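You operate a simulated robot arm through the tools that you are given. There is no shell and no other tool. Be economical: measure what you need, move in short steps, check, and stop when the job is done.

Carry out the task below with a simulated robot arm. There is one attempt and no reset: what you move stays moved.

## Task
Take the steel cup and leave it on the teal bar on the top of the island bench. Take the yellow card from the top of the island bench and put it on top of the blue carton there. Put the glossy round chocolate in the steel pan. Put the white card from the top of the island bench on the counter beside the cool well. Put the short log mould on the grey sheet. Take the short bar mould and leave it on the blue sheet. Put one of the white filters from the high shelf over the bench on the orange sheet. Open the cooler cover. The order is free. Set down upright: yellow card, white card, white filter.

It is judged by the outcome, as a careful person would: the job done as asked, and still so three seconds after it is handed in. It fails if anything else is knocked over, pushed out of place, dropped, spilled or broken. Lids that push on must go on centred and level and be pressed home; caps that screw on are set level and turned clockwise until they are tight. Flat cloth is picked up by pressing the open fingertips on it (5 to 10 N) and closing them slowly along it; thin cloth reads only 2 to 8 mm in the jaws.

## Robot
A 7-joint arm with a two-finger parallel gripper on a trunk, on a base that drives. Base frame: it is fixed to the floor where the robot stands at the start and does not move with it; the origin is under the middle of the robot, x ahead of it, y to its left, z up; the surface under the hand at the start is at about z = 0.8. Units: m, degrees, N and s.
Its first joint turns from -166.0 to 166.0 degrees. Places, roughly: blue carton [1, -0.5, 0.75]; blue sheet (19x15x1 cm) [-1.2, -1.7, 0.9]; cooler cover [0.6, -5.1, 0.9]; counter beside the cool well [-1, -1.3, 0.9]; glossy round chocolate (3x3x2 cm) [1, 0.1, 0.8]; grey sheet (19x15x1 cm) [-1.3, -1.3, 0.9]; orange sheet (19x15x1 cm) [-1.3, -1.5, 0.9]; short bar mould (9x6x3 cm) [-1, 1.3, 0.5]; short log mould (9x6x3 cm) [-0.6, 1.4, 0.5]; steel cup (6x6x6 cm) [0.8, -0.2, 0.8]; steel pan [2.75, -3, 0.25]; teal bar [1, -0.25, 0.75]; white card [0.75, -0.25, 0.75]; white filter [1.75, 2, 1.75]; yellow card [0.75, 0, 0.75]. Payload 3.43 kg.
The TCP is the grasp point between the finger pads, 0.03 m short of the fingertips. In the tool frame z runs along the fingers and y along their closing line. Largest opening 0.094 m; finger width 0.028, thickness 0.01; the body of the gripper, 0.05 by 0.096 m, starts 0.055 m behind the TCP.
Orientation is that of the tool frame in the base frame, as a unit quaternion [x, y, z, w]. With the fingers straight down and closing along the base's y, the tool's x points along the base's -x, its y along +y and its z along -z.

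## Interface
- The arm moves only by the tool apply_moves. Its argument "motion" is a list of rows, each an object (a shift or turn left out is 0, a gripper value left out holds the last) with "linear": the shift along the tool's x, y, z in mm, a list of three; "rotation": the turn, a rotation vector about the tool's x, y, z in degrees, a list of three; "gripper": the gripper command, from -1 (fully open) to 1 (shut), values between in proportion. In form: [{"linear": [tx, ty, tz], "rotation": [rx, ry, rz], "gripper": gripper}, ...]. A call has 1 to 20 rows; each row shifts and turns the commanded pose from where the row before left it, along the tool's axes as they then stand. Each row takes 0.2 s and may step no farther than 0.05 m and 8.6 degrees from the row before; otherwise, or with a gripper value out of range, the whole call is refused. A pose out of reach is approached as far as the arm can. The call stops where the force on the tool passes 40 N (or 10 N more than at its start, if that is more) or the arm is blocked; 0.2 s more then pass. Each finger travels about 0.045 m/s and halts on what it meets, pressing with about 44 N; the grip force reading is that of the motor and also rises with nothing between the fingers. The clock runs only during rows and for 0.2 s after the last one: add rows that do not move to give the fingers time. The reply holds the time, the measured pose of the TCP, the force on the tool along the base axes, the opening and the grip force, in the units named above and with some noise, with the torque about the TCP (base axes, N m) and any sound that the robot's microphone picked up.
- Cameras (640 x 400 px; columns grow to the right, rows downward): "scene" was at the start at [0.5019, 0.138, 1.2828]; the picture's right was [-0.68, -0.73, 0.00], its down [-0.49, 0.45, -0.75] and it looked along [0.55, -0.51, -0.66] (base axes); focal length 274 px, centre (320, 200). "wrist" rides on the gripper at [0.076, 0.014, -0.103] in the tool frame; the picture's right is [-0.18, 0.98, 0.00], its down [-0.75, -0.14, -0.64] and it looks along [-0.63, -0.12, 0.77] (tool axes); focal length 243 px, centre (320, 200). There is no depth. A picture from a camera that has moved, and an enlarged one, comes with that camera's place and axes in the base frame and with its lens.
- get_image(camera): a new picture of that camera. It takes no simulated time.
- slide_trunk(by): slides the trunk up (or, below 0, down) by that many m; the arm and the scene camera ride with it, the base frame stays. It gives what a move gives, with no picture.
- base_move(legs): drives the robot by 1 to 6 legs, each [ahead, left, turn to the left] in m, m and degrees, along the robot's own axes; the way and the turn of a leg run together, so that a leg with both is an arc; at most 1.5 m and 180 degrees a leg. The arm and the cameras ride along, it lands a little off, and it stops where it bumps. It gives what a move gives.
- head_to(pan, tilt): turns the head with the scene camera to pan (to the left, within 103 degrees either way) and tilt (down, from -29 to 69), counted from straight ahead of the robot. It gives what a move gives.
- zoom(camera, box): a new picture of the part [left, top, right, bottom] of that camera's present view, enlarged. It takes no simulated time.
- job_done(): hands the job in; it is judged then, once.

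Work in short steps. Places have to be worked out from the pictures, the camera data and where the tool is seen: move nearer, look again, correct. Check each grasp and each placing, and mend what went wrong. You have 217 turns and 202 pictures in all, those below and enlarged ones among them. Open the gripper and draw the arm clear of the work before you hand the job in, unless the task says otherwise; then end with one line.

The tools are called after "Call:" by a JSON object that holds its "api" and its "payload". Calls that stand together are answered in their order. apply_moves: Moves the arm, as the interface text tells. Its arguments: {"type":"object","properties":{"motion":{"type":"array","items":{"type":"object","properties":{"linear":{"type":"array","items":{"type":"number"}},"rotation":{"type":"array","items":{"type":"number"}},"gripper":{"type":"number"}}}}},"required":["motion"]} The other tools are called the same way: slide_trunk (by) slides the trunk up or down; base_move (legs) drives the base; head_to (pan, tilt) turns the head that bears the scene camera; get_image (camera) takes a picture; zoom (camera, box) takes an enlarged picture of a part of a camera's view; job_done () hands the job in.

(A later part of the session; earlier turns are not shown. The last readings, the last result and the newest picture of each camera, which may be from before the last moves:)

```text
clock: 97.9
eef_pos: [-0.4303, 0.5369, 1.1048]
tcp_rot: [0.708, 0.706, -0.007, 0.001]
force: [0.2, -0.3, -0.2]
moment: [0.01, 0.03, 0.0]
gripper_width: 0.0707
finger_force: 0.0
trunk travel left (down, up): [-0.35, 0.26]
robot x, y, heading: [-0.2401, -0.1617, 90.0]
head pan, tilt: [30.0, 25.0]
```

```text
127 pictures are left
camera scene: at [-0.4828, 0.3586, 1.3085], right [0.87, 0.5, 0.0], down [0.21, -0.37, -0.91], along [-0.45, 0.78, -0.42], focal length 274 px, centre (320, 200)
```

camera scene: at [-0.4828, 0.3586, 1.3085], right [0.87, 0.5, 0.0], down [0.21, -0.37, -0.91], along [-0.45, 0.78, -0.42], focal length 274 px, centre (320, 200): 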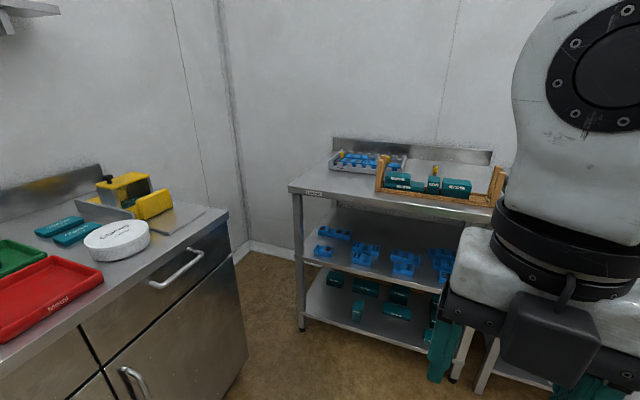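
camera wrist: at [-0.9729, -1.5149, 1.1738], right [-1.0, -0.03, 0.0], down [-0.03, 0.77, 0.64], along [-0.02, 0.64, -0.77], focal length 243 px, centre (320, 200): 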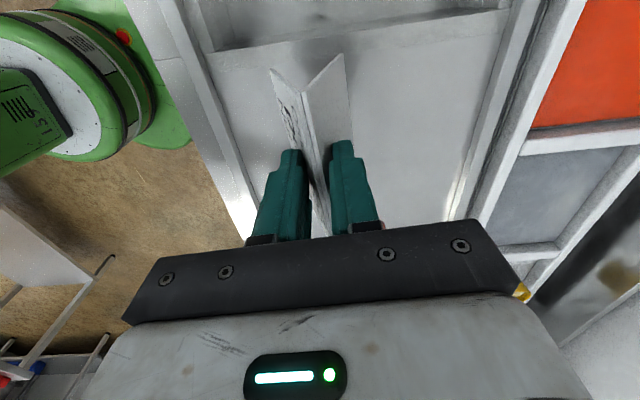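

Now lower the trunk and pitch the tool 50° forward.

Call:
{"api": "slide_trunk", "payload": {"by": -0.3}}

Call:
{"api": "apply_moves", "payload": {"motion": [{"linear": [0, 0, 0], "rotation": [0, 8.3, 0]}, {"rotation": [0, 8.3, 0]}, {"rotation": [0, 8.3, 0]}, {"rotation": [0, 8.3, 0]}, {"rotation": [0, 8.3, 0]}, {"rotation": [0, 8.5, 0]}, {}]}}

Call:
{"api": "get_image", "payload": {"camera": "wrist"}}

Call:
{"api": "get_image", "payload": {"camera": "scene"}}

```text
clock: 100.9
eef_pos: [-0.4298, 0.5376, 0.804]
tcp_rot: [0.708, 0.707, -0.006, 0.001]
force: [0.0, 0.5, 0.2]
moment: [-0.01, 0.03, -0.01]
gripper_width: 0.0705
finger_force: 0.1
trunk travel left (down, up): [-0.05, 0.56]
robot x, y, heading: [-0.2377, -0.1653, 90.3]
head pan, tilt: [30.0, 25.0]
```

```text
clock: 102.5
eef_pos: [-0.4301, 0.5383, 0.8048]
tcp_rot: [0.644, 0.641, 0.294, -0.296]
force: [0.2, -0.1, -1.3]
moment: [0.01, 0.06, 0.0]
gripper_width: 0.0705
finger_force: 0.0
trunk travel left (down, up): [-0.05, 0.56]
robot x, y, heading: [-0.2365, -0.1661, 89.9]
head pan, tilt: [30.0, 25.0]
```

```text
126 pictures are left
camera wrist: at [-0.4153, 0.509, 0.9286], right [0.98, -0.12, -0.15], down [-0.15, -0.98, -0.15], along [-0.12, 0.17, -0.98], focal length 243 px, centre (320, 200)
```

wrist: 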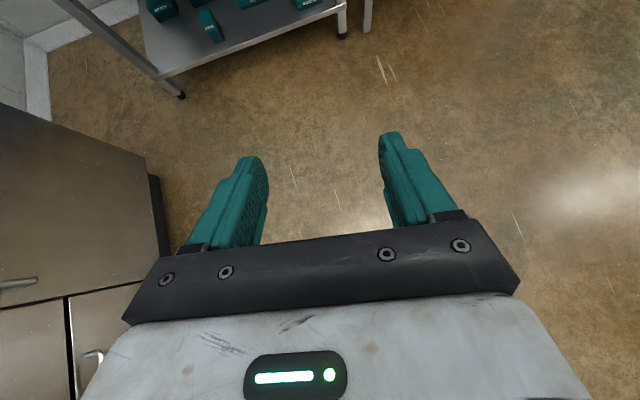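

```text
125 pictures are left
camera scene: at [-0.4828, 0.3585, 1.0085], right [0.87, 0.5, 0.0], down [0.21, -0.37, -0.91], along [-0.45, 0.78, -0.42], focal length 274 px, centre (320, 200)
```

scene: 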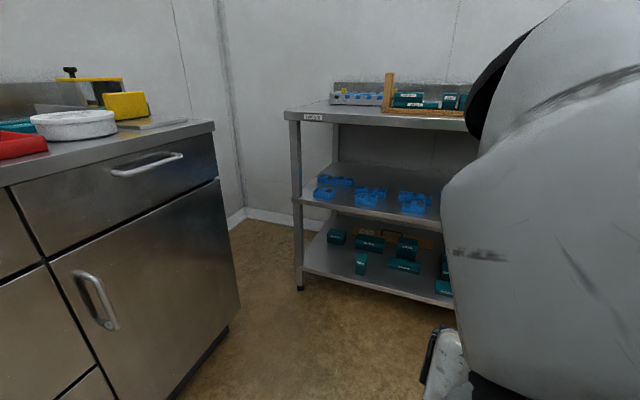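

Call:
{"api": "zoom", "payload": {"camera": "scene", "box": [290, 150, 450, 270]}}

```text
3.33 times, centred on (370, 210) of scene
camera zoom: at [-0.4828, 0.3585, 1.0085], right [0.87, 0.5, 0.0], down [0.21, -0.37, -0.91], along [-0.45, 0.78, -0.42], focal length 915 px, centre (153, 167)
```

zoom: 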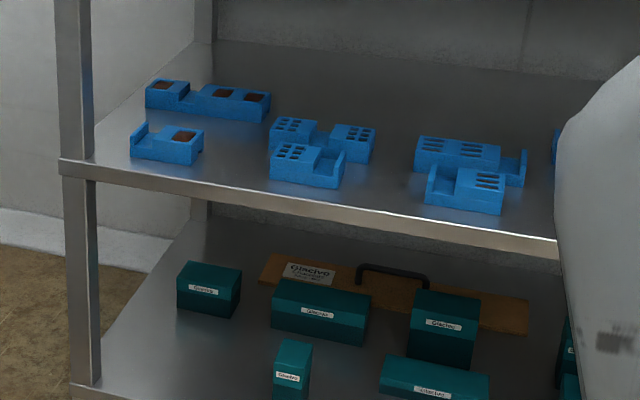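

Moulds identified: short bar = front-left one (−1.025, 1.337), short log = third column front (−0.646, 1.393), centre z≈0.52. I drive nearer for a closer look.

Call:
{"api": "base_move", "payload": {"legs": [[0.35, 0.2, 5]]}}

Call:
{"api": "head_to", "payload": {"pan": 5, "tilt": 35}}

Call:
{"api": "get_image", "payload": {"camera": "scene"}}

Call:
{"api": "get_image", "payload": {"camera": "wrist"}}

```text
clock: 105.0
eef_pos: [-0.6988, 0.8612, 0.8031]
tcp_rot: [0.617, 0.668, 0.281, -0.308]
force: [0.1, -0.6, -0.8]
moment: [-0.01, -0.01, -0.01]
gripper_width: 0.0705
finger_force: 0.0
trunk travel left (down, up): [-0.05, 0.56]
robot x, y, heading: [-0.4495, 0.1799, 94.7]
head pan, tilt: [30.0, 25.0]
```

```text
clock: 105.9
eef_pos: [-0.6988, 0.8613, 0.8023]
tcp_rot: [0.617, 0.667, 0.28, -0.308]
force: [-0.1, 0.0, 0.7]
moment: [0.01, -0.01, 0.0]
gripper_width: 0.0702
finger_force: 0.0
trunk travel left (down, up): [-0.05, 0.56]
robot x, y, heading: [-0.4531, 0.1841, 94.7]
head pan, tilt: [5.0, 35.0]
```

```text
123 pictures are left
camera scene: at [-0.6984, 0.6905, 0.9928], right [0.99, 0.17, 0.0], down [0.1, -0.56, -0.82], along [-0.14, 0.81, -0.57], focal length 274 px, centre (320, 200)
```

scene: 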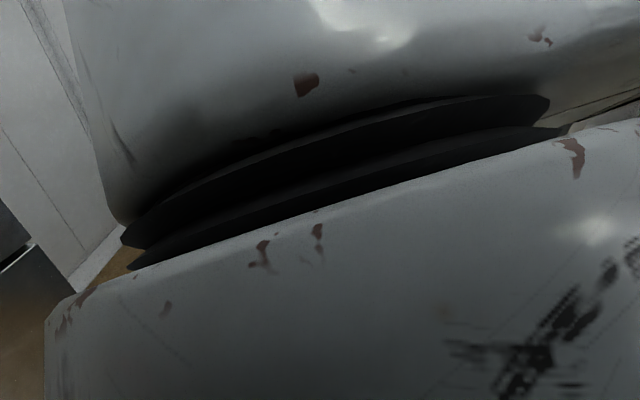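

```text
122 pictures are left
camera wrist: at [-0.6815, 0.8351, 0.9278], right [0.99, -0.04, -0.15], down [-0.06, -0.99, -0.15], along [-0.14, 0.16, -0.98], focal length 243 px, centre (320, 200)
```

wrist: 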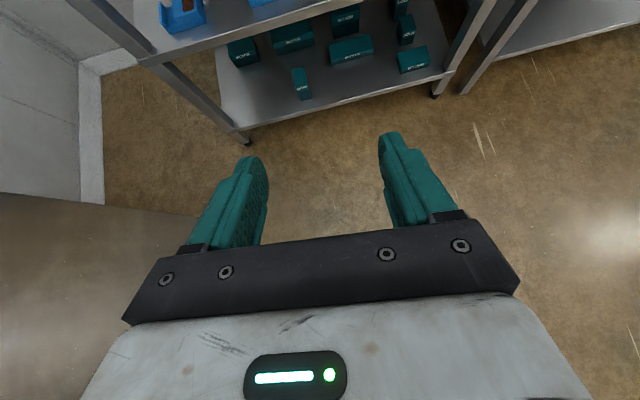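

I lower the hand to shelf height and level the tool more (pitch 68°), which should also clear the head view.

Call:
{"api": "apply_moves", "payload": {"motion": [{"linear": [-32, 0, 27]}, {"linear": [-32, 0, 27]}, {"linear": [-32, 0, 27]}, {"linear": [-32, 0, 27]}, {"linear": [-32, 0, 27]}, {"rotation": [0, 6, 0]}, {"rotation": [0, 6, 0]}, {"rotation": [0, 6, 0]}, {}]}}

Call:
{"api": "get_image", "payload": {"camera": "scene"}}

Call:
{"api": "get_image", "payload": {"camera": "wrist"}}

```text
clock: 107.9
eef_pos: [-0.7002, 0.859, 0.594]
tcp_rot: [0.566, 0.61, 0.374, -0.409]
force: [-0.5, 0.2, -0.2]
moment: [0.01, -0.01, 0.0]
gripper_width: 0.0704
finger_force: 0.0
trunk travel left (down, up): [-0.05, 0.56]
robot x, y, heading: [-0.4467, 0.1793, 94.9]
head pan, tilt: [5.0, 35.0]
```

```text
121 pictures are left
camera scene: at [-0.6982, 0.6905, 0.9927], right [0.99, 0.17, 0.0], down [0.1, -0.57, -0.82], along [-0.14, 0.81, -0.57], focal length 274 px, centre (320, 200)
```

scene: 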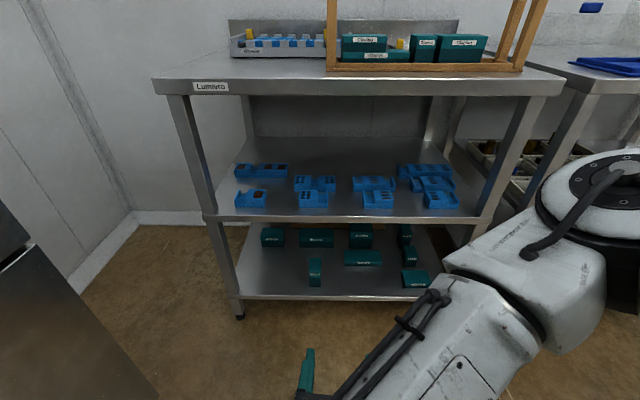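

```text
120 pictures are left
camera wrist: at [-0.6797, 0.7958, 0.7041], right [0.98, 0.01, -0.18], down [-0.07, -0.89, -0.45], along [-0.16, 0.45, -0.88], focal length 243 px, centre (320, 200)
```

wrist: 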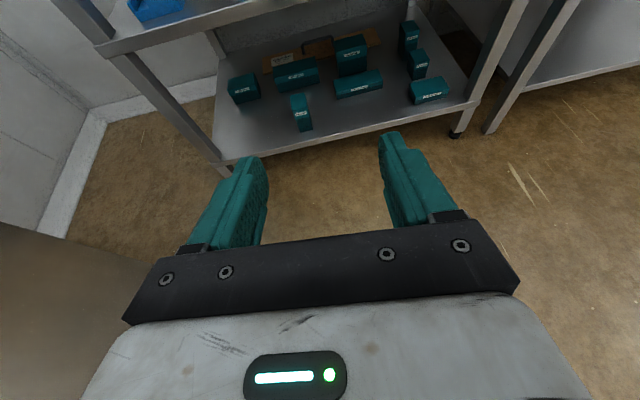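

Excellent view. Zoom on the front moulds.

Call:
{"api": "zoom", "payload": {"camera": "scene", "box": [220, 150, 340, 225]}}

Call:
{"api": "zoom", "payload": {"camera": "scene", "box": [340, 150, 460, 225]}}

```text
5.33 times, centred on (280, 188) of scene
camera zoom: at [-0.6982, 0.6905, 0.9927], right [0.99, 0.17, 0.0], down [0.1, -0.57, -0.82], along [-0.14, 0.81, -0.57], focal length 1463 px, centre (533, 267)
```

zoom: 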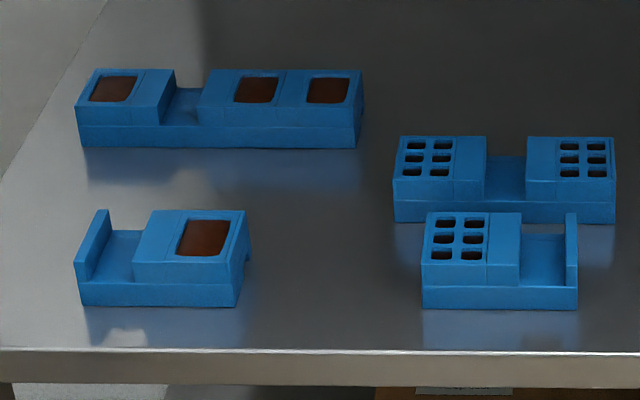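

```text
5.33 times, centred on (400, 188) of scene
camera zoom: at [-0.6982, 0.6905, 0.9927], right [0.99, 0.17, 0.0], down [0.1, -0.57, -0.82], along [-0.14, 0.81, -0.57], focal length 1463 px, centre (-107, 267)
```

zoom: 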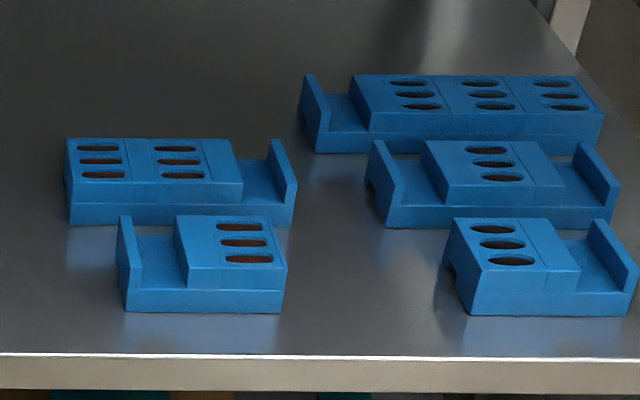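

Short log = 3-slot mould, block centre ≈(−0.627, 1.394), yaw ≈9.5°, shelf ≈0.505. I'll grip the block with one finger in the notch. Turn/drive to a pre-position 0.2 m short and level the tool to 76°.

Call:
{"api": "apply_moves", "payload": {"motion": [{"rotation": [0, 4, 0], "gripper": -0.45}, {"rotation": [0, 4, 0]}, {}]}}

Call:
{"api": "base_move", "payload": {"legs": [[0.3345, -0.184, 0], [0, 0, 4.2]]}}

Call:
{"api": "head_to", "payload": {"pan": 5, "tilt": 40}}

Call:
{"api": "get_image", "payload": {"camera": "scene"}}

Call:
{"api": "get_image", "payload": {"camera": "wrist"}}

```text
clock: 108.7
eef_pos: [-0.6986, 0.8605, 0.5954]
tcp_rot: [0.538, 0.58, 0.413, -0.451]
force: [0.6, -1.1, 0.6]
moment: [-0.03, 0.06, 0.0]
gripper_width: 0.0681
finger_force: 0.1
trunk travel left (down, up): [-0.05, 0.56]
robot x, y, heading: [-0.4476, 0.1781, 94.6]
head pan, tilt: [5.0, 35.0]
```

```text
clock: 111.6
eef_pos: [-0.5943, 1.1894, 0.5941]
tcp_rot: [0.516, 0.601, 0.395, -0.465]
force: [0.7, 0.5, 0.1]
moment: [-0.02, 0.01, 0.02]
gripper_width: 0.0684
finger_force: 0.1
trunk travel left (down, up): [-0.05, 0.56]
robot x, y, heading: [-0.2955, 0.5281, 99.7]
head pan, tilt: [5.0, 35.0]
```

```text
clock: 112.2
eef_pos: [-0.5942, 1.19, 0.5946]
tcp_rot: [0.515, 0.601, 0.395, -0.466]
force: [0.1, -0.8, 0.3]
moment: [-0.02, 0.0, 0.02]
gripper_width: 0.0682
finger_force: 0.1
trunk travel left (down, up): [-0.05, 0.56]
robot x, y, heading: [-0.2952, 0.5342, 99.2]
head pan, tilt: [5.0, 40.0]
```

```text
117 pictures are left
camera scene: at [-0.5801, 1.018, 0.9852], right [0.97, 0.24, 0.0], down [0.16, -0.62, -0.77], along [-0.19, 0.74, -0.64], focal length 274 px, centre (320, 200)
```

scene: 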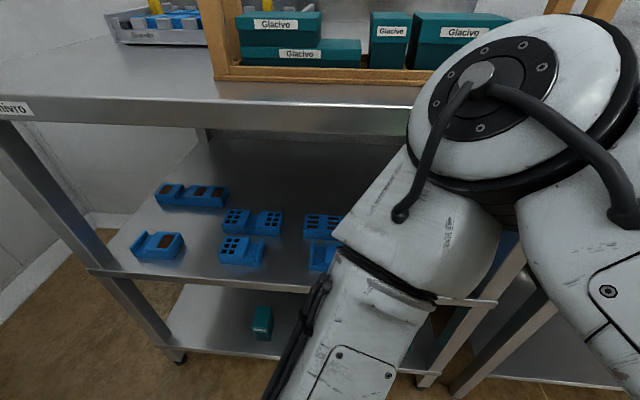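

```text
116 pictures are left
camera wrist: at [-0.5676, 1.113, 0.6942], right [0.98, 0.11, -0.18], down [-0.02, -0.82, -0.57], along [-0.21, 0.56, -0.8], focal length 243 px, centre (320, 200)
```

wrist: 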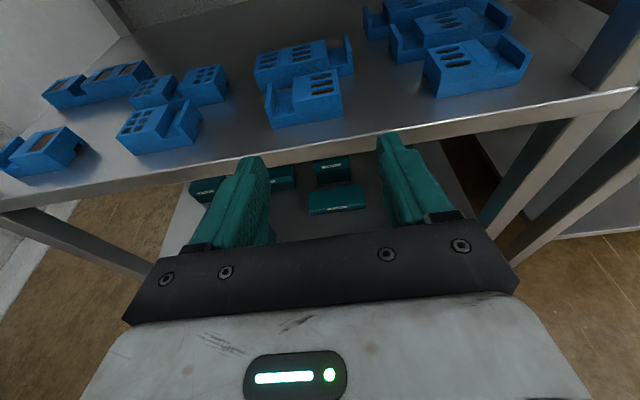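

Good wrist view. Approach to 5 cm short at z≈0.59, above the mould tops.

Call:
{"api": "apply_moves", "payload": {"motion": [{"linear": [8.8, -0.6, 35.2]}, {"linear": [8.8, -0.6, 35.2]}, {"linear": [8.8, -0.6, 35.2]}, {"linear": [8.8, -0.6, 35.2]}, {}]}}

Call:
{"api": "get_image", "payload": {"camera": "wrist"}}

Call:
{"api": "get_image", "payload": {"camera": "scene"}}

```text
clock: 113.4
eef_pos: [-0.6199, 1.336, 0.5927]
tcp_rot: [0.515, 0.601, 0.395, -0.466]
force: [-0.8, -1.0, -1.2]
moment: [-0.01, -0.03, 0.02]
gripper_width: 0.0681
finger_force: 0.1
trunk travel left (down, up): [-0.05, 0.56]
robot x, y, heading: [-0.3013, 0.5307, 99.3]
head pan, tilt: [5.0, 40.0]
```

```text
115 pictures are left
camera wrist: at [-0.5925, 1.2581, 0.6925], right [0.98, 0.11, -0.18], down [-0.01, -0.82, -0.57], along [-0.21, 0.56, -0.8], focal length 243 px, centre (320, 200)
```

wrist: 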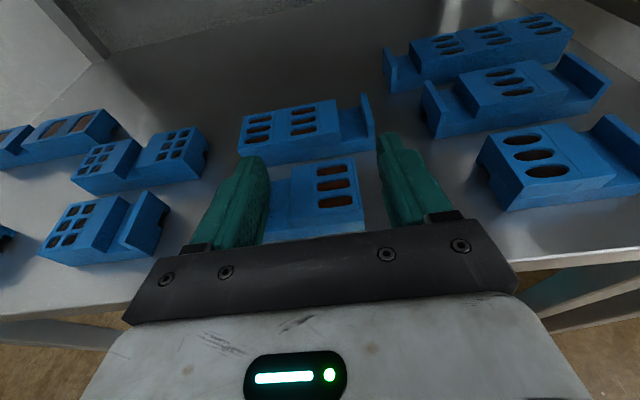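

```text
114 pictures are left
camera scene: at [-0.58, 1.0181, 0.9852], right [0.97, 0.24, 0.0], down [0.16, -0.62, -0.77], along [-0.19, 0.74, -0.64], focal length 274 px, centre (320, 200)
```

scene: 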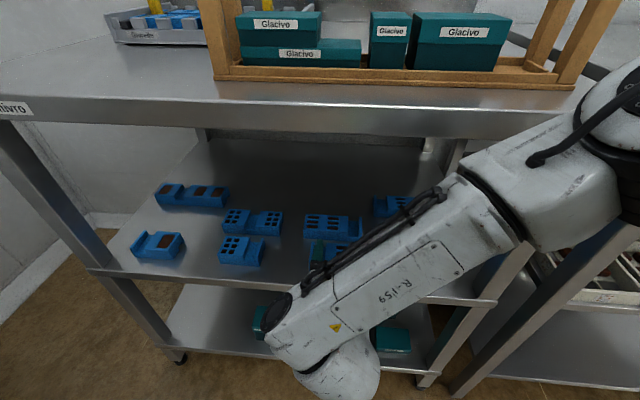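

Block is centred between the fingers. Advance 48 mm, then lower slowly.

Call:
{"api": "apply_moves", "payload": {"motion": [{"linear": [5.8, 0, 23.3]}, {"linear": [5.8, 0, 23.3]}, {"linear": [-19.4, 0, 4.8]}, {"linear": [-14.5, 0, 3.6]}, {}]}}

Call:
{"api": "get_image", "payload": {"camera": "wrist"}}

```text
clock: 114.6
eef_pos: [-0.6272, 1.3799, 0.5569]
tcp_rot: [0.515, 0.601, 0.395, -0.467]
force: [-0.2, 0.8, 0.0]
moment: [-0.04, 0.02, 0.0]
gripper_width: 0.068
finger_force: 0.0
trunk travel left (down, up): [-0.05, 0.56]
robot x, y, heading: [-0.2971, 0.5311, 99.2]
head pan, tilt: [5.0, 40.0]
```

```text
113 pictures are left
camera wrist: at [-0.6003, 1.3033, 0.6568], right [0.98, 0.11, -0.18], down [-0.02, -0.82, -0.57], along [-0.21, 0.56, -0.8], focal length 243 px, centre (320, 200)
```

wrist: 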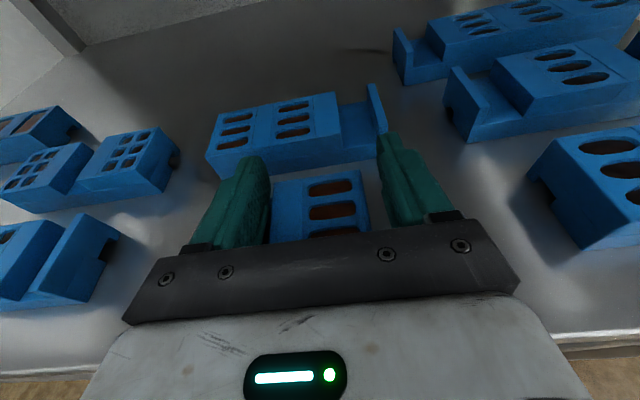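

Call:
{"api": "zoom", "payload": {"camera": "wrist", "box": [200, 120, 440, 260]}}

```text
2.67 times, centred on (320, 190) of wrist
camera zoom: at [-0.6003, 1.3033, 0.6568], right [0.98, 0.11, -0.18], down [-0.02, -0.82, -0.57], along [-0.21, 0.56, -0.8], focal length 647 px, centre (320, 227)
```

zoom: 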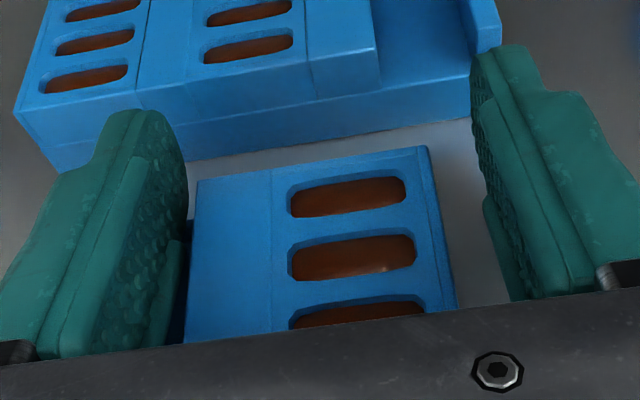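

Shift 4 mm left, then lower into the notch gently.

Call:
{"api": "apply_moves", "payload": {"motion": [{"linear": [0, -4, 0]}, {"linear": [-4.8, 0, 1.2]}, {"linear": [-2.9, 0, 0.7]}, {}]}}

Call:
{"api": "zoom", "payload": {"camera": "wrist", "box": [200, 120, 440, 260]}}

```text
clock: 115.6
eef_pos: [-0.6308, 1.3796, 0.5539]
tcp_rot: [0.514, 0.598, 0.396, -0.47]
force: [0.2, 1.4, 31.3]
moment: [0.31, 1.13, -0.04]
gripper_width: 0.068
finger_force: 0.0
trunk travel left (down, up): [-0.05, 0.56]
robot x, y, heading: [-0.2919, 0.5277, 99.1]
head pan, tilt: [5.0, 40.0]
```

```text
2.67 times, centred on (320, 190) of wrist
camera zoom: at [-0.6039, 1.3028, 0.652], right [0.98, 0.11, -0.19], down [-0.02, -0.82, -0.57], along [-0.22, 0.56, -0.8], focal length 647 px, centre (320, 227)
```

zoom: 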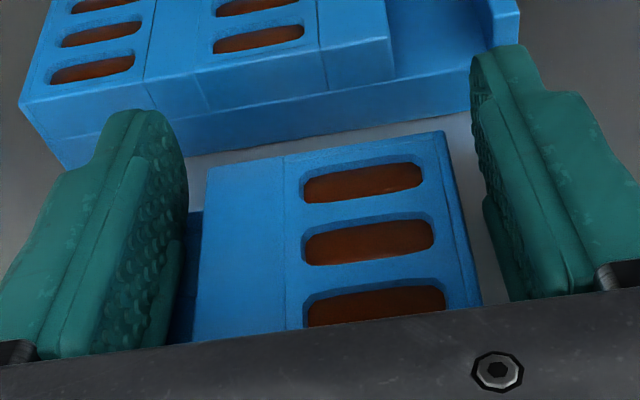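

Left finger is on the notch floor. Raise 2.5 mm and close on the block.

Call:
{"api": "apply_moves", "payload": {"motion": [{"linear": [3.4, 0, -0.8]}, {"gripper": -0.2}, {"gripper": 0}, {"gripper": 0.3}, {"gripper": 1}, {}]}}

Call:
{"api": "zoom", "payload": {"camera": "wrist", "box": [200, 120, 440, 260]}}

```text
clock: 117.0
eef_pos: [-0.6298, 1.3801, 0.5536]
tcp_rot: [0.515, 0.6, 0.396, -0.467]
force: [4.4, 3.6, 26.8]
moment: [0.3, 0.71, -0.03]
gripper_width: 0.056
finger_force: 43.8
trunk travel left (down, up): [-0.05, 0.56]
robot x, y, heading: [-0.2939, 0.5246, 99.1]
head pan, tilt: [5.0, 40.0]
```

```text
2.67 times, centred on (320, 190) of wrist
camera zoom: at [-0.6026, 1.3026, 0.6529], right [0.98, 0.11, -0.18], down [-0.02, -0.82, -0.57], along [-0.21, 0.56, -0.8], focal length 647 px, centre (320, 227)
```

zoom: 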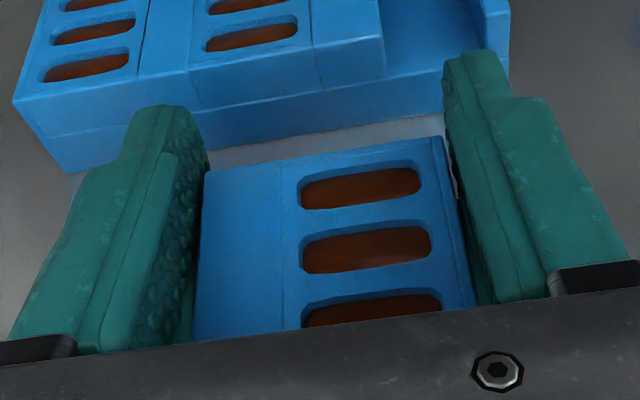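

Gripped (56 mm). Lift and check.

Call:
{"api": "apply_moves", "payload": {"motion": [{"linear": [9.7, 0, -2.4]}, {"linear": [19.4, 0, -4.8]}, {"linear": [19.4, 0, -4.8]}, {}]}}

Call:
{"api": "get_image", "payload": {"camera": "wrist"}}

```text
clock: 118.0
eef_pos: [-0.6309, 1.3797, 0.6005]
tcp_rot: [0.515, 0.601, 0.395, -0.466]
force: [0.6, -0.3, -1.5]
moment: [0.01, -0.02, -0.01]
gripper_width: 0.0558
finger_force: 43.2
trunk travel left (down, up): [-0.05, 0.56]
robot x, y, heading: [-0.2955, 0.5311, 99.1]
head pan, tilt: [5.0, 40.0]
```

```text
109 pictures are left
camera wrist: at [-0.6038, 1.3032, 0.7011], right [0.98, 0.11, -0.18], down [-0.01, -0.83, -0.56], along [-0.21, 0.55, -0.8], focal length 243 px, centre (320, 200)
```

wrist: 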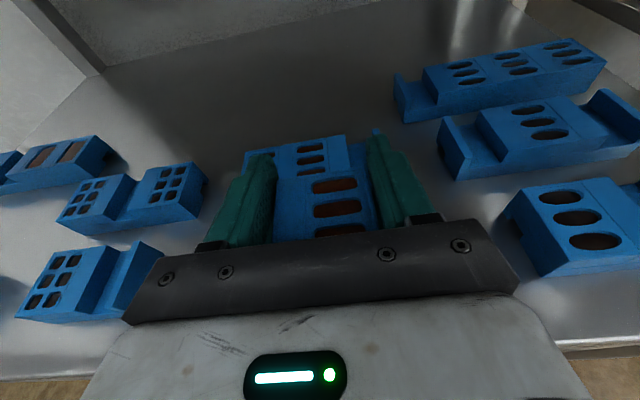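

Mould held. Retract from the shelf, back away, raise the trunk.

Call:
{"api": "apply_moves", "payload": {"motion": [{"linear": [-9.7, 0, -38.8]}, {"linear": [-9.7, 0, -38.8]}, {"linear": [-9.7, 0, -38.8]}, {"linear": [-9.7, 0, -38.8]}, {"linear": [-9.7, 0, -38.8]}, {}]}}

Call:
{"api": "base_move", "payload": {"legs": [[-0.75, 0, 0]]}}

Call:
{"api": "slide_trunk", "payload": {"by": 0.45}}

Call:
{"api": "base_move", "payload": {"legs": [[0, 0, 80.5], [-0.08, 1.05, 0]]}}

Call:
{"api": "head_to", "payload": {"pan": 0, "tilt": 40}}

Call:
{"api": "get_image", "payload": {"camera": "scene"}}

Call:
{"api": "get_image", "payload": {"camera": "wrist"}}

```text
clock: 119.4
eef_pos: [-0.6018, 1.1814, 0.6032]
tcp_rot: [0.516, 0.601, 0.395, -0.466]
force: [-0.4, 1.3, -1.1]
moment: [0.03, -0.01, 0.01]
gripper_width: 0.0557
finger_force: 44.2
trunk travel left (down, up): [-0.05, 0.56]
robot x, y, heading: [-0.2956, 0.5259, 99.2]
head pan, tilt: [5.0, 40.0]
```

```text
clock: 123.5
eef_pos: [-0.4852, 0.4374, 0.6035]
tcp_rot: [0.512, 0.604, 0.392, -0.468]
force: [0.6, 0.6, 0.0]
moment: [0.03, -0.02, 0.02]
gripper_width: 0.0555
finger_force: 43.9
trunk travel left (down, up): [-0.05, 0.56]
robot x, y, heading: [-0.1688, -0.2105, 99.8]
head pan, tilt: [5.0, 40.0]
```

```text
refused: 0.45 is not a number from -0.4 to 0.4
```

```text
clock: 131.3
eef_pos: [-0.7922, -1.2929, 0.6056]
tcp_rot: [0.01, 0.792, 0.014, -0.611]
force: [3.2, 1.0, 0.3]
moment: [-0.05, 0.06, 0.15]
gripper_width: 0.0559
finger_force: 44.6
trunk travel left (down, up): [-0.05, 0.56]
robot x, y, heading: [-0.0947, -1.1101, 179.4]
head pan, tilt: [5.0, 40.0]
stopped in leg 2: the force on the tool passed its limit at 78 N (the readings are from after the stop); the commanded pose is now the measured one
```

```text
clock: 132.0
eef_pos: [-0.7922, -1.2933, 0.6054]
tcp_rot: [0.01, 0.792, 0.015, -0.61]
force: [3.1, -1.0, 0.5]
moment: [-0.03, 0.04, 0.15]
gripper_width: 0.0558
finger_force: 44.4
trunk travel left (down, up): [-0.05, 0.56]
robot x, y, heading: [-0.0959, -1.1119, 179.2]
head pan, tilt: [0.0, 40.0]
```

```text
108 pictures are left
camera scene: at [-0.6286, -1.2976, 0.986], right [0.02, 1.0, 0.0], down [0.64, -0.01, -0.77], along [-0.77, 0.01, -0.64], focal length 274 px, centre (320, 200)
```

scene: 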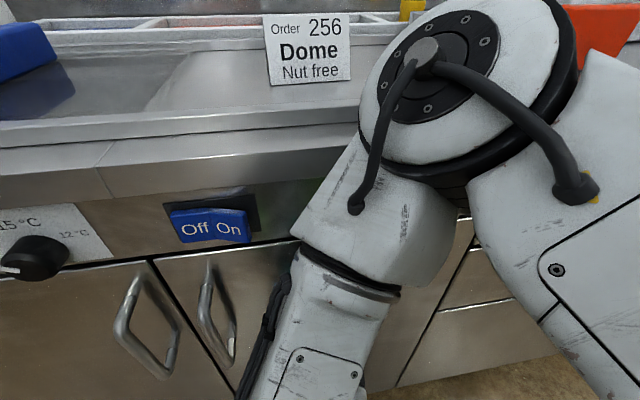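

```text
107 pictures are left
camera wrist: at [-0.7127, -1.2818, 0.7049], right [0.08, 0.98, -0.17], down [0.81, -0.16, -0.57], along [-0.58, -0.09, -0.81], focal length 243 px, centre (320, 200)
```

wrist: 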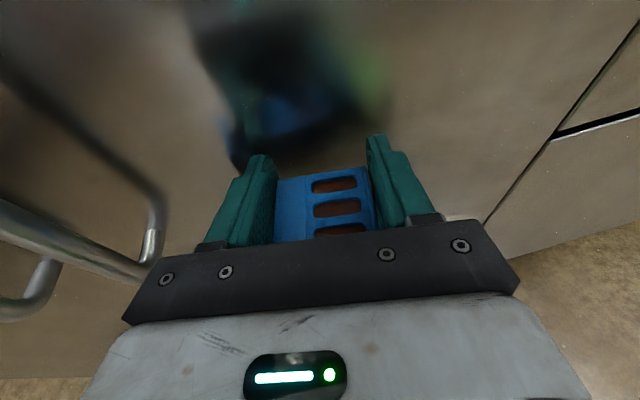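

The trunk raise was refused (limit 0.4), and the hand lightly hit a cupboard handle; the mould is still held. Back off, raise the trunk, and look.

Call:
{"api": "base_move", "payload": {"legs": [[-0.2, -0.1, 0]]}}

Call:
{"api": "slide_trunk", "payload": {"by": 0.4}}

Call:
{"api": "get_image", "payload": {"camera": "scene"}}

Call:
{"api": "get_image", "payload": {"camera": "wrist"}}

```text
clock: 133.7
eef_pos: [-0.5918, -1.1958, 0.6021]
tcp_rot: [0.009, 0.793, 0.014, -0.609]
force: [-0.8, 0.9, -0.8]
moment: [-0.03, 0.02, 0.01]
gripper_width: 0.0559
finger_force: 43.6
trunk travel left (down, up): [-0.05, 0.56]
robot x, y, heading: [0.106, -1.0163, 178.9]
head pan, tilt: [0.0, 40.0]
```

```text
clock: 137.5
eef_pos: [-0.591, -1.1961, 1.003]
tcp_rot: [0.009, 0.793, 0.014, -0.609]
force: [-0.3, -0.3, -0.9]
moment: [-0.01, 0.0, -0.01]
gripper_width: 0.056
finger_force: 44.5
trunk travel left (down, up): [-0.45, 0.16]
robot x, y, heading: [0.1036, -1.0159, 179.2]
head pan, tilt: [0.0, 40.0]
```

```text
106 pictures are left
camera scene: at [-0.4281, -1.2015, 1.3851], right [0.02, 1.0, 0.0], down [0.64, -0.01, -0.77], along [-0.77, 0.01, -0.64], focal length 274 px, centre (320, 200)
```

scene: 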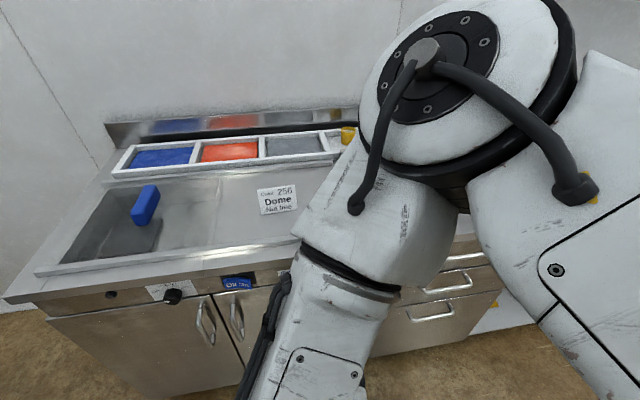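

```text
105 pictures are left
camera wrist: at [-0.5118, -1.1855, 1.1037], right [0.08, 0.98, -0.17], down [0.81, -0.16, -0.57], along [-0.58, -0.09, -0.81], focal length 243 px, centre (320, 200)
```

wrist: 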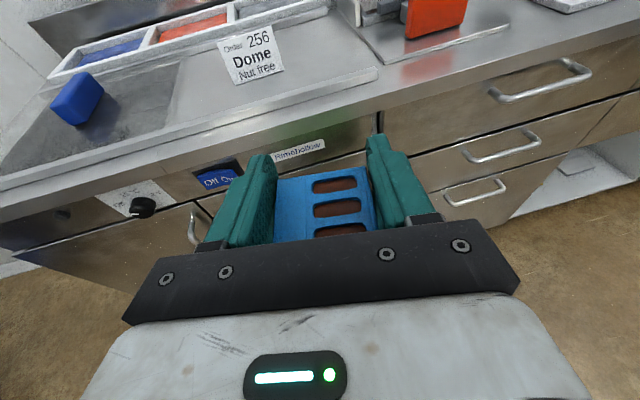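

Now clear: the well is on the left, and the card stands beside it. With this slanted grip I'd rather set the mould on the free counter strip right of the card (≈(−0.985, −1.17)) and re-grip it from above. Drive in.

Call:
{"api": "base_move", "payload": {"legs": [[0.38, -0.045, 0]]}}

Call:
{"api": "get_image", "payload": {"camera": "wrist"}}

Call:
{"api": "get_image", "payload": {"camera": "scene"}}

```text
clock: 139.9
eef_pos: [-0.9583, -1.1376, 1.0047]
tcp_rot: [0.013, 0.792, 0.017, -0.61]
force: [0.6, -0.1, -0.3]
moment: [0.0, 0.02, 0.0]
gripper_width: 0.0559
finger_force: 43.5
trunk travel left (down, up): [-0.45, 0.16]
robot x, y, heading: [-0.2669, -0.9686, 178.8]
head pan, tilt: [0.0, 40.0]
```

```text
104 pictures are left
camera wrist: at [-0.8796, -1.1281, 1.1037], right [0.09, 0.98, -0.17], down [0.81, -0.17, -0.57], along [-0.58, -0.09, -0.81], focal length 243 px, centre (320, 200)
```

wrist: 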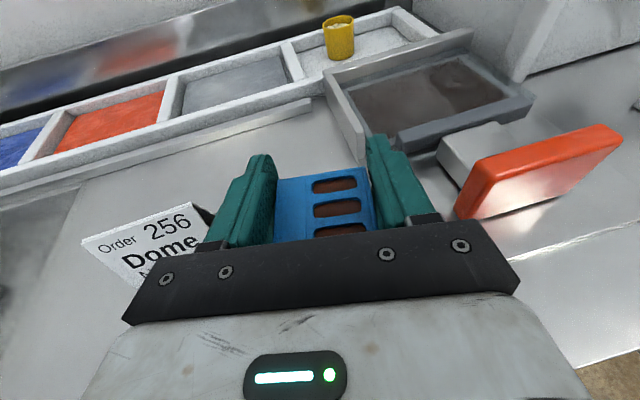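

```text
103 pictures are left
camera scene: at [-0.796, -1.1449, 1.3852], right [0.03, 1.0, 0.0], down [0.64, -0.02, -0.77], along [-0.77, 0.02, -0.64], focal length 274 px, centre (320, 200)
```

scene: 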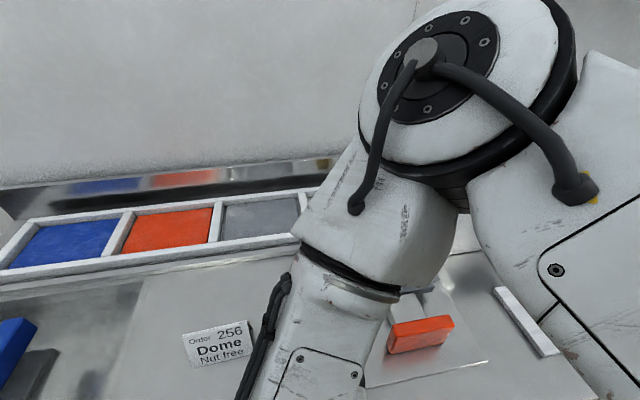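

Shift 2 cm left (away from the steel plate) and lower.

Call:
{"api": "apply_moves", "payload": {"motion": [{"linear": [3.6, -20, 14.5]}, {"linear": [-38.8, 0, 9.7]}, {"linear": [-29.1, 0, 7.3]}, {}]}}

Call:
{"api": "get_image", "payload": {"camera": "wrist"}}

```text
clock: 140.9
eef_pos: [-0.9763, -1.1556, 0.9332]
tcp_rot: [0.012, 0.793, 0.017, -0.609]
force: [-0.8, 0.1, -1.9]
moment: [0.03, 0.01, 0.01]
gripper_width: 0.0556
finger_force: 44.0
trunk travel left (down, up): [-0.45, 0.16]
robot x, y, heading: [-0.2648, -0.9645, 178.6]
head pan, tilt: [0.0, 40.0]
```

```text
102 pictures are left
camera wrist: at [-0.8964, -1.1459, 1.0324], right [0.09, 0.98, -0.17], down [0.81, -0.17, -0.57], along [-0.58, -0.09, -0.81], focal length 243 px, centre (320, 200)
```

wrist: 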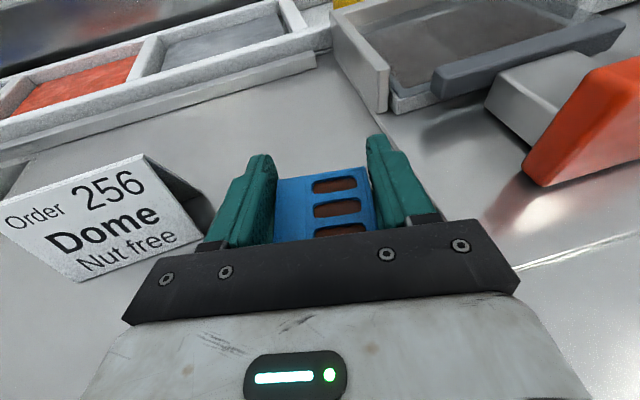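

Call:
{"api": "apply_moves", "payload": {"motion": [{"linear": [-8.7, 0, 2.2]}, {"linear": [-3.9, 0, 1]}, {"linear": [-2.9, 0, 0.7]}, {}]}}

```text
clock: 141.6
eef_pos: [-0.9759, -1.1562, 0.9239]
tcp_rot: [0.015, 0.788, 0.018, -0.615]
force: [4.0, 1.4, 22.5]
moment: [0.35, -1.83, 0.04]
gripper_width: 0.0561
finger_force: 44.2
trunk travel left (down, up): [-0.45, 0.16]
robot x, y, heading: [-0.2622, -0.9622, 178.5]
head pan, tilt: [0.0, 40.0]
stopped in row 3: the force on the tool passed its limit at 46 N (the readings are from after the stop); the commanded pose is now the measured one
```

Contact, but the moment suggests the contact lies behind the TCP. I check visually.

Call:
{"api": "zoom", "payload": {"camera": "wrist", "box": [180, 120, 460, 260]}}

Call:
{"api": "get_image", "payload": {"camera": "scene"}}

```text
2.29 times, centred on (320, 190) of wrist
camera zoom: at [-0.8952, -1.1465, 1.0234], right [0.09, 0.98, -0.17], down [0.8, -0.17, -0.58], along [-0.59, -0.08, -0.8], focal length 555 px, centre (320, 223)
```

zoom: 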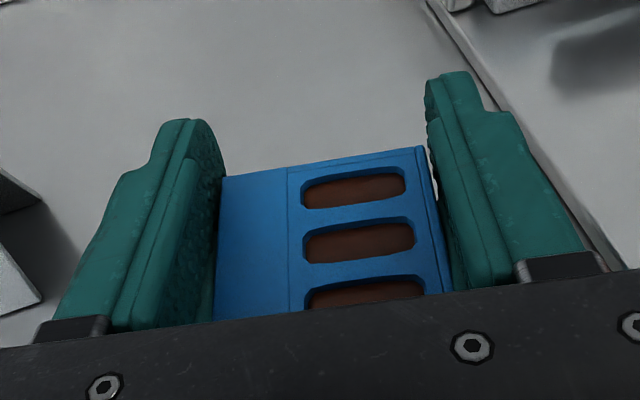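

```text
100 pictures are left
camera scene: at [-0.7953, -1.1444, 1.3858], right [0.03, 1.0, 0.0], down [0.64, -0.02, -0.77], along [-0.77, 0.02, -0.64], focal length 274 px, centre (320, 200)
```

scene: 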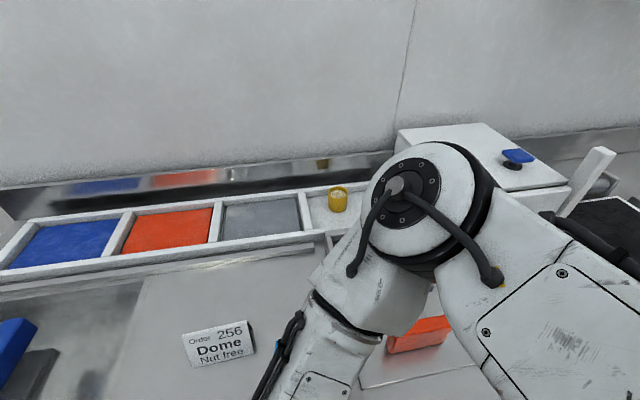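

Likely the hand touches the front rail. Raise 8 mm, go 5 cm farther in, and lower again.

Call:
{"api": "apply_moves", "payload": {"motion": [{"linear": [9.7, 0, -2.4]}, {"linear": [6, 0, 24.2]}, {"linear": [6, 0, 24.2]}, {}]}}

Call:
{"api": "apply_moves", "payload": {"motion": [{"linear": [-8.7, 0, 2.2]}, {"linear": [-3.9, 0, 1]}, {"linear": [-2.9, 0, 0.7]}, {"linear": [-2.9, 0, 0.7]}, {}]}}

```text
clock: 142.6
eef_pos: [-1.028, -1.1533, 0.9298]
tcp_rot: [0.013, 0.789, 0.016, -0.614]
force: [-1.2, -0.4, -0.6]
moment: [0.02, 0.02, 0.01]
gripper_width: 0.0559
finger_force: 44.4
trunk travel left (down, up): [-0.45, 0.16]
robot x, y, heading: [-0.2617, -0.9652, 178.7]
head pan, tilt: [0.0, 40.0]
```

```text
clock: 143.8
eef_pos: [-1.0273, -1.1526, 0.914]
tcp_rot: [0.017, 0.788, 0.019, -0.616]
force: [2.0, 4.8, 21.3]
moment: [-0.93, 0.07, 0.13]
gripper_width: 0.0557
finger_force: 44.4
trunk travel left (down, up): [-0.45, 0.16]
robot x, y, heading: [-0.26, -0.9621, 178.2]
head pan, tilt: [0.0, 40.0]
```

On the counter now. Open and withdraw upward.

Call:
{"api": "apply_moves", "payload": {"motion": [{"linear": [1, 0, 0]}, {"gripper": -0.3}, {"gripper": -0.42}, {}, {"linear": [9.7, 0, -2.4]}, {"linear": [19.4, 0, -4.8]}, {"linear": [29.1, 0, -7.3]}, {"linear": [38.8, 0, -9.7]}, {}]}}

Call:
{"api": "get_image", "payload": {"camera": "wrist"}}

```text
clock: 145.8
eef_pos: [-1.0248, -1.1558, 1.015]
tcp_rot: [0.015, 0.789, 0.019, -0.613]
force: [-0.1, 0.1, 0.2]
moment: [-0.04, 0.01, -0.02]
gripper_width: 0.0667
finger_force: 0.0
trunk travel left (down, up): [-0.45, 0.16]
robot x, y, heading: [-0.2621, -0.9652, 178.5]
head pan, tilt: [0.0, 40.0]
```

```text
99 pictures are left
camera wrist: at [-0.9449, -1.1459, 1.1145], right [0.09, 0.98, -0.17], down [0.8, -0.17, -0.57], along [-0.59, -0.08, -0.8], focal length 243 px, centre (320, 200)
```

wrist: 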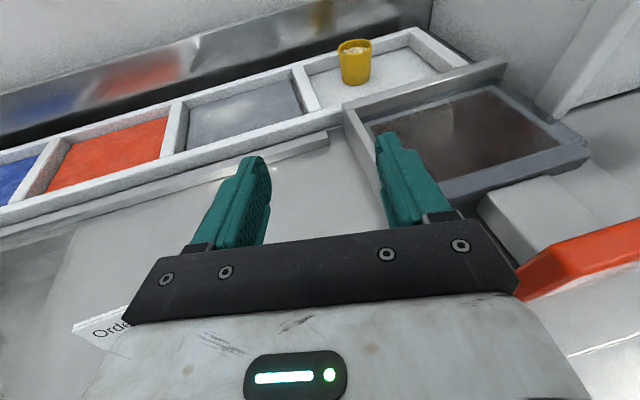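

Mould set down. Raise, pitch the tool back to vertical, and yaw −90° so the jaws close along x.

Call:
{"api": "apply_moves", "payload": {"motion": [{"linear": [38.8, 0, -9.7]}, {"linear": [33, 0, -30]}, {"linear": [0, 0, -30]}, {"rotation": [0, -8.5, 0]}, {"rotation": [0, -8.5, 0]}, {"rotation": [0, -8.5, 0]}, {"rotation": [0, -8.5, 0]}, {"rotation": [0, -8.5, 0]}, {"rotation": [0, -8.5, 0]}, {"rotation": [0, -8.5, 0]}, {"rotation": [0, -8.5, 0]}, {"rotation": [0, -8, 0]}, {}]}}

Call:
{"api": "apply_moves", "payload": {"motion": [{"rotation": [0, 0, -8.5]}, {"rotation": [0, 0, -8.5]}, {"rotation": [0, 0, -8.5]}, {"rotation": [0, 0, -8.5]}, {"rotation": [0, 0, -8.5]}, {"rotation": [0, 0, -8.5]}, {"rotation": [0, 0, -8.5]}, {"rotation": [0, 0, -8.5]}, {"rotation": [0, 0, -8.5]}, {"rotation": [0, 0, -8.5]}, {"rotation": [0, 0, -5], "gripper": -0.7}, {}]}}

Call:
{"api": "get_image", "payload": {"camera": "wrist"}}

Call:
{"api": "get_image", "payload": {"camera": "scene"}}

```text
clock: 148.6
eef_pos: [-0.976, -1.1585, 1.1007]
tcp_rot: [0.023, 1.0, 0.005, 0.004]
force: [0.2, 0.3, 1.0]
moment: [0.01, 0.03, 0.0]
gripper_width: 0.0664
finger_force: 0.1
trunk travel left (down, up): [-0.45, 0.16]
robot x, y, heading: [-0.2613, -0.9625, 178.5]
head pan, tilt: [0.0, 40.0]
```

```text
clock: 151.2
eef_pos: [-0.9773, -1.1582, 1.1006]
tcp_rot: [-0.692, 0.722, 0.002, 0.006]
force: [-0.7, -0.6, 0.1]
moment: [0.0, 0.03, -0.01]
gripper_width: 0.0801
finger_force: 0.0
trunk travel left (down, up): [-0.45, 0.16]
robot x, y, heading: [-0.2609, -0.9635, 178.7]
head pan, tilt: [0.0, 40.0]
```

```text
98 pictures are left
camera wrist: at [-0.9962, -1.2349, 1.2024], right [-0.97, 0.23, 0.0], down [0.17, 0.74, 0.65], along [0.15, 0.63, -0.76], focal length 243 px, centre (320, 200)
```

wrist: 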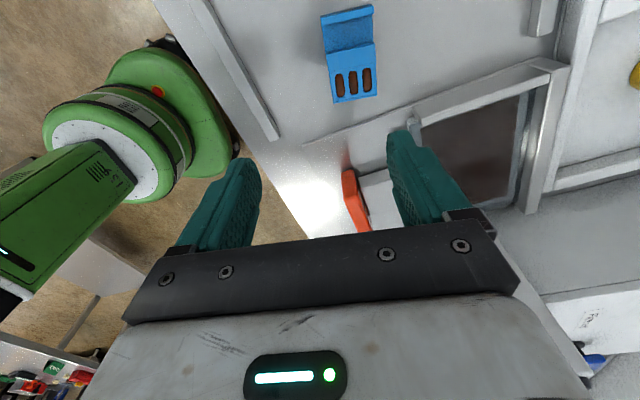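

```text
97 pictures are left
camera scene: at [-0.7962, -1.1446, 1.3852], right [0.03, 1.0, 0.0], down [0.64, -0.02, -0.77], along [-0.77, 0.02, -0.64], focal length 274 px, centre (320, 200)
```

scene: 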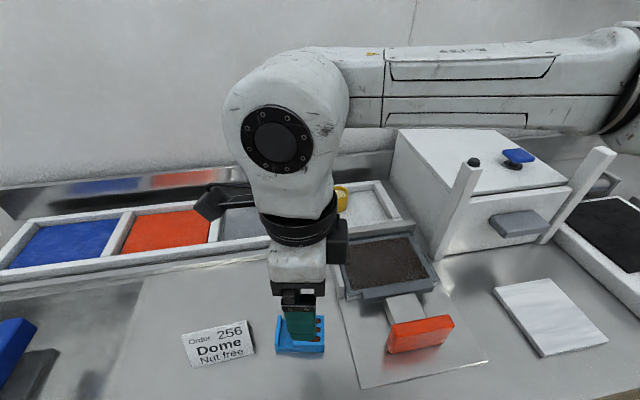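

Mould centre (−1.017, −1.174), aligned with y. Lower onto it and grip across its width.

Call:
{"api": "apply_moves", "payload": {"motion": [{"linear": [8, 40, 0]}, {"linear": [0, 0, 45]}, {"linear": [0, 0, 45]}, {"linear": [0, 0, 45]}, {"linear": [0, 0, 20]}, {}]}}

Call:
{"api": "get_image", "payload": {"camera": "wrist"}}

```text
clock: 152.6
eef_pos: [-1.0167, -1.1611, 0.9479]
tcp_rot: [-0.691, 0.723, 0.002, 0.006]
force: [-0.2, -0.1, 0.5]
moment: [-0.07, -0.04, -0.01]
gripper_width: 0.0799
finger_force: 0.1
trunk travel left (down, up): [-0.45, 0.16]
robot x, y, heading: [-0.2633, -0.9615, 178.6]
head pan, tilt: [0.0, 40.0]
```

```text
96 pictures are left
camera wrist: at [-1.0342, -1.2372, 1.0504], right [-0.97, 0.23, 0.0], down [0.17, 0.74, 0.65], along [0.15, 0.63, -0.76], focal length 243 px, centre (320, 200)
```

wrist: 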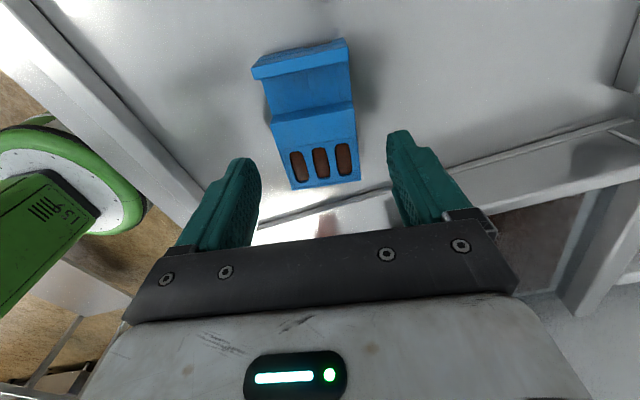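

Call:
{"api": "apply_moves", "payload": {"motion": [{"linear": [4, -3, 15]}, {"linear": [0, 0, 12]}, {"linear": [0, 0, 4]}, {}]}}

Call:
{"api": "apply_moves", "payload": {"motion": [{"gripper": 0}, {"gripper": 1}, {}, {}]}}

Call:
{"api": "get_image", "payload": {"camera": "wrist"}}

```text
clock: 153.6
eef_pos: [-1.0135, -1.1638, 0.9145]
tcp_rot: [-0.691, 0.723, 0.002, 0.006]
force: [-0.1, 0.4, -0.4]
moment: [0.02, 0.01, 0.01]
gripper_width: 0.08
finger_force: 0.1
trunk travel left (down, up): [-0.45, 0.16]
robot x, y, heading: [-0.2615, -0.9628, 178.6]
head pan, tilt: [0.0, 40.0]
```

```text
clock: 154.6
eef_pos: [-1.0148, -1.1644, 0.9171]
tcp_rot: [-0.691, 0.723, 0.002, 0.006]
force: [-0.3, -0.3, 0.9]
moment: [-0.02, 0.04, 0.0]
gripper_width: 0.0512
finger_force: 43.9
trunk travel left (down, up): [-0.45, 0.16]
robot x, y, heading: [-0.2591, -0.9602, 178.7]
head pan, tilt: [0.0, 40.0]
```

```text
95 pictures are left
camera wrist: at [-1.032, -1.2415, 1.0177], right [-0.97, 0.23, 0.0], down [0.17, 0.74, 0.65], along [0.15, 0.63, -0.76], focal length 243 px, centre (320, 200)
```

wrist: 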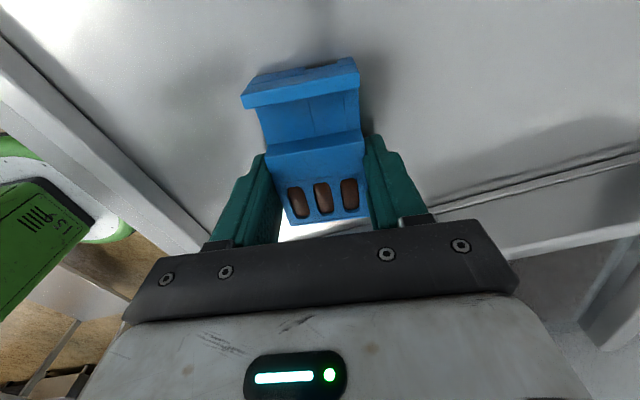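

Gripped (51 mm). Lift, then drive left/forward to bring the grey sheet (≈(−1.313, −1.288)) within reach.

Call:
{"api": "apply_moves", "payload": {"motion": [{"linear": [0, 0, -15]}, {"linear": [0, 0, -40]}, {"linear": [0, 0, -40]}, {"linear": [0, 0, -40]}, {"linear": [0, 0, -30]}, {}]}}

Call:
{"api": "base_move", "payload": {"legs": [[0.0, 0.25, 0], [0.12, 0, 0]]}}

Call:
{"api": "get_image", "payload": {"camera": "scene"}}

Call:
{"api": "get_image", "payload": {"camera": "wrist"}}

```text
clock: 156.0
eef_pos: [-1.0152, -1.1692, 1.0799]
tcp_rot: [-0.691, 0.723, 0.002, 0.005]
force: [0.8, 0.4, -0.2]
moment: [0.03, -0.01, -0.01]
gripper_width: 0.0512
finger_force: 44.5
trunk travel left (down, up): [-0.45, 0.16]
robot x, y, heading: [-0.2636, -0.9609, 178.5]
head pan, tilt: [0.0, 40.0]
```

```text
clock: 158.6
eef_pos: [-1.1394, -1.4196, 1.0789]
tcp_rot: [-0.693, 0.721, 0.002, 0.005]
force: [-0.8, 0.2, -1.1]
moment: [0.01, 0.0, 0.01]
gripper_width: 0.0514
finger_force: 44.1
trunk travel left (down, up): [-0.45, 0.16]
robot x, y, heading: [-0.3882, -1.2056, 178.7]
head pan, tilt: [0.0, 40.0]
```

```text
94 pictures are left
camera scene: at [-0.9188, -1.3952, 1.3852], right [0.02, 1.0, 0.0], down [0.64, -0.01, -0.77], along [-0.77, 0.01, -0.64], focal length 274 px, centre (320, 200)
```

scene: 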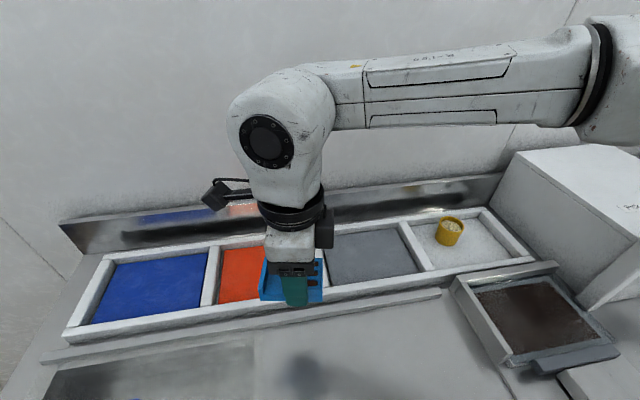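

```text
93 pictures are left
camera wrist: at [-1.1566, -1.4972, 1.1807], right [-0.98, 0.22, 0.0], down [0.17, 0.74, 0.65], along [0.15, 0.63, -0.76], focal length 243 px, centre (320, 200)
```

wrist: 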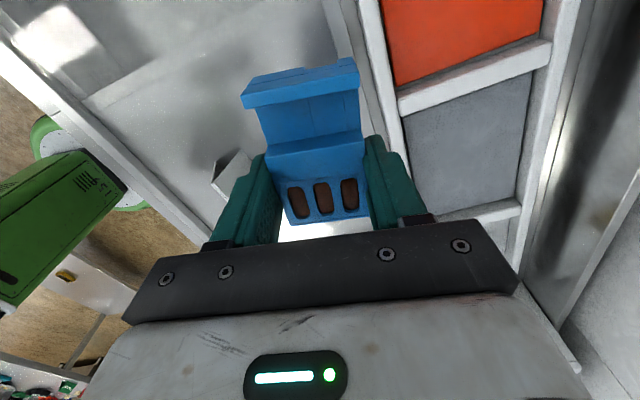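

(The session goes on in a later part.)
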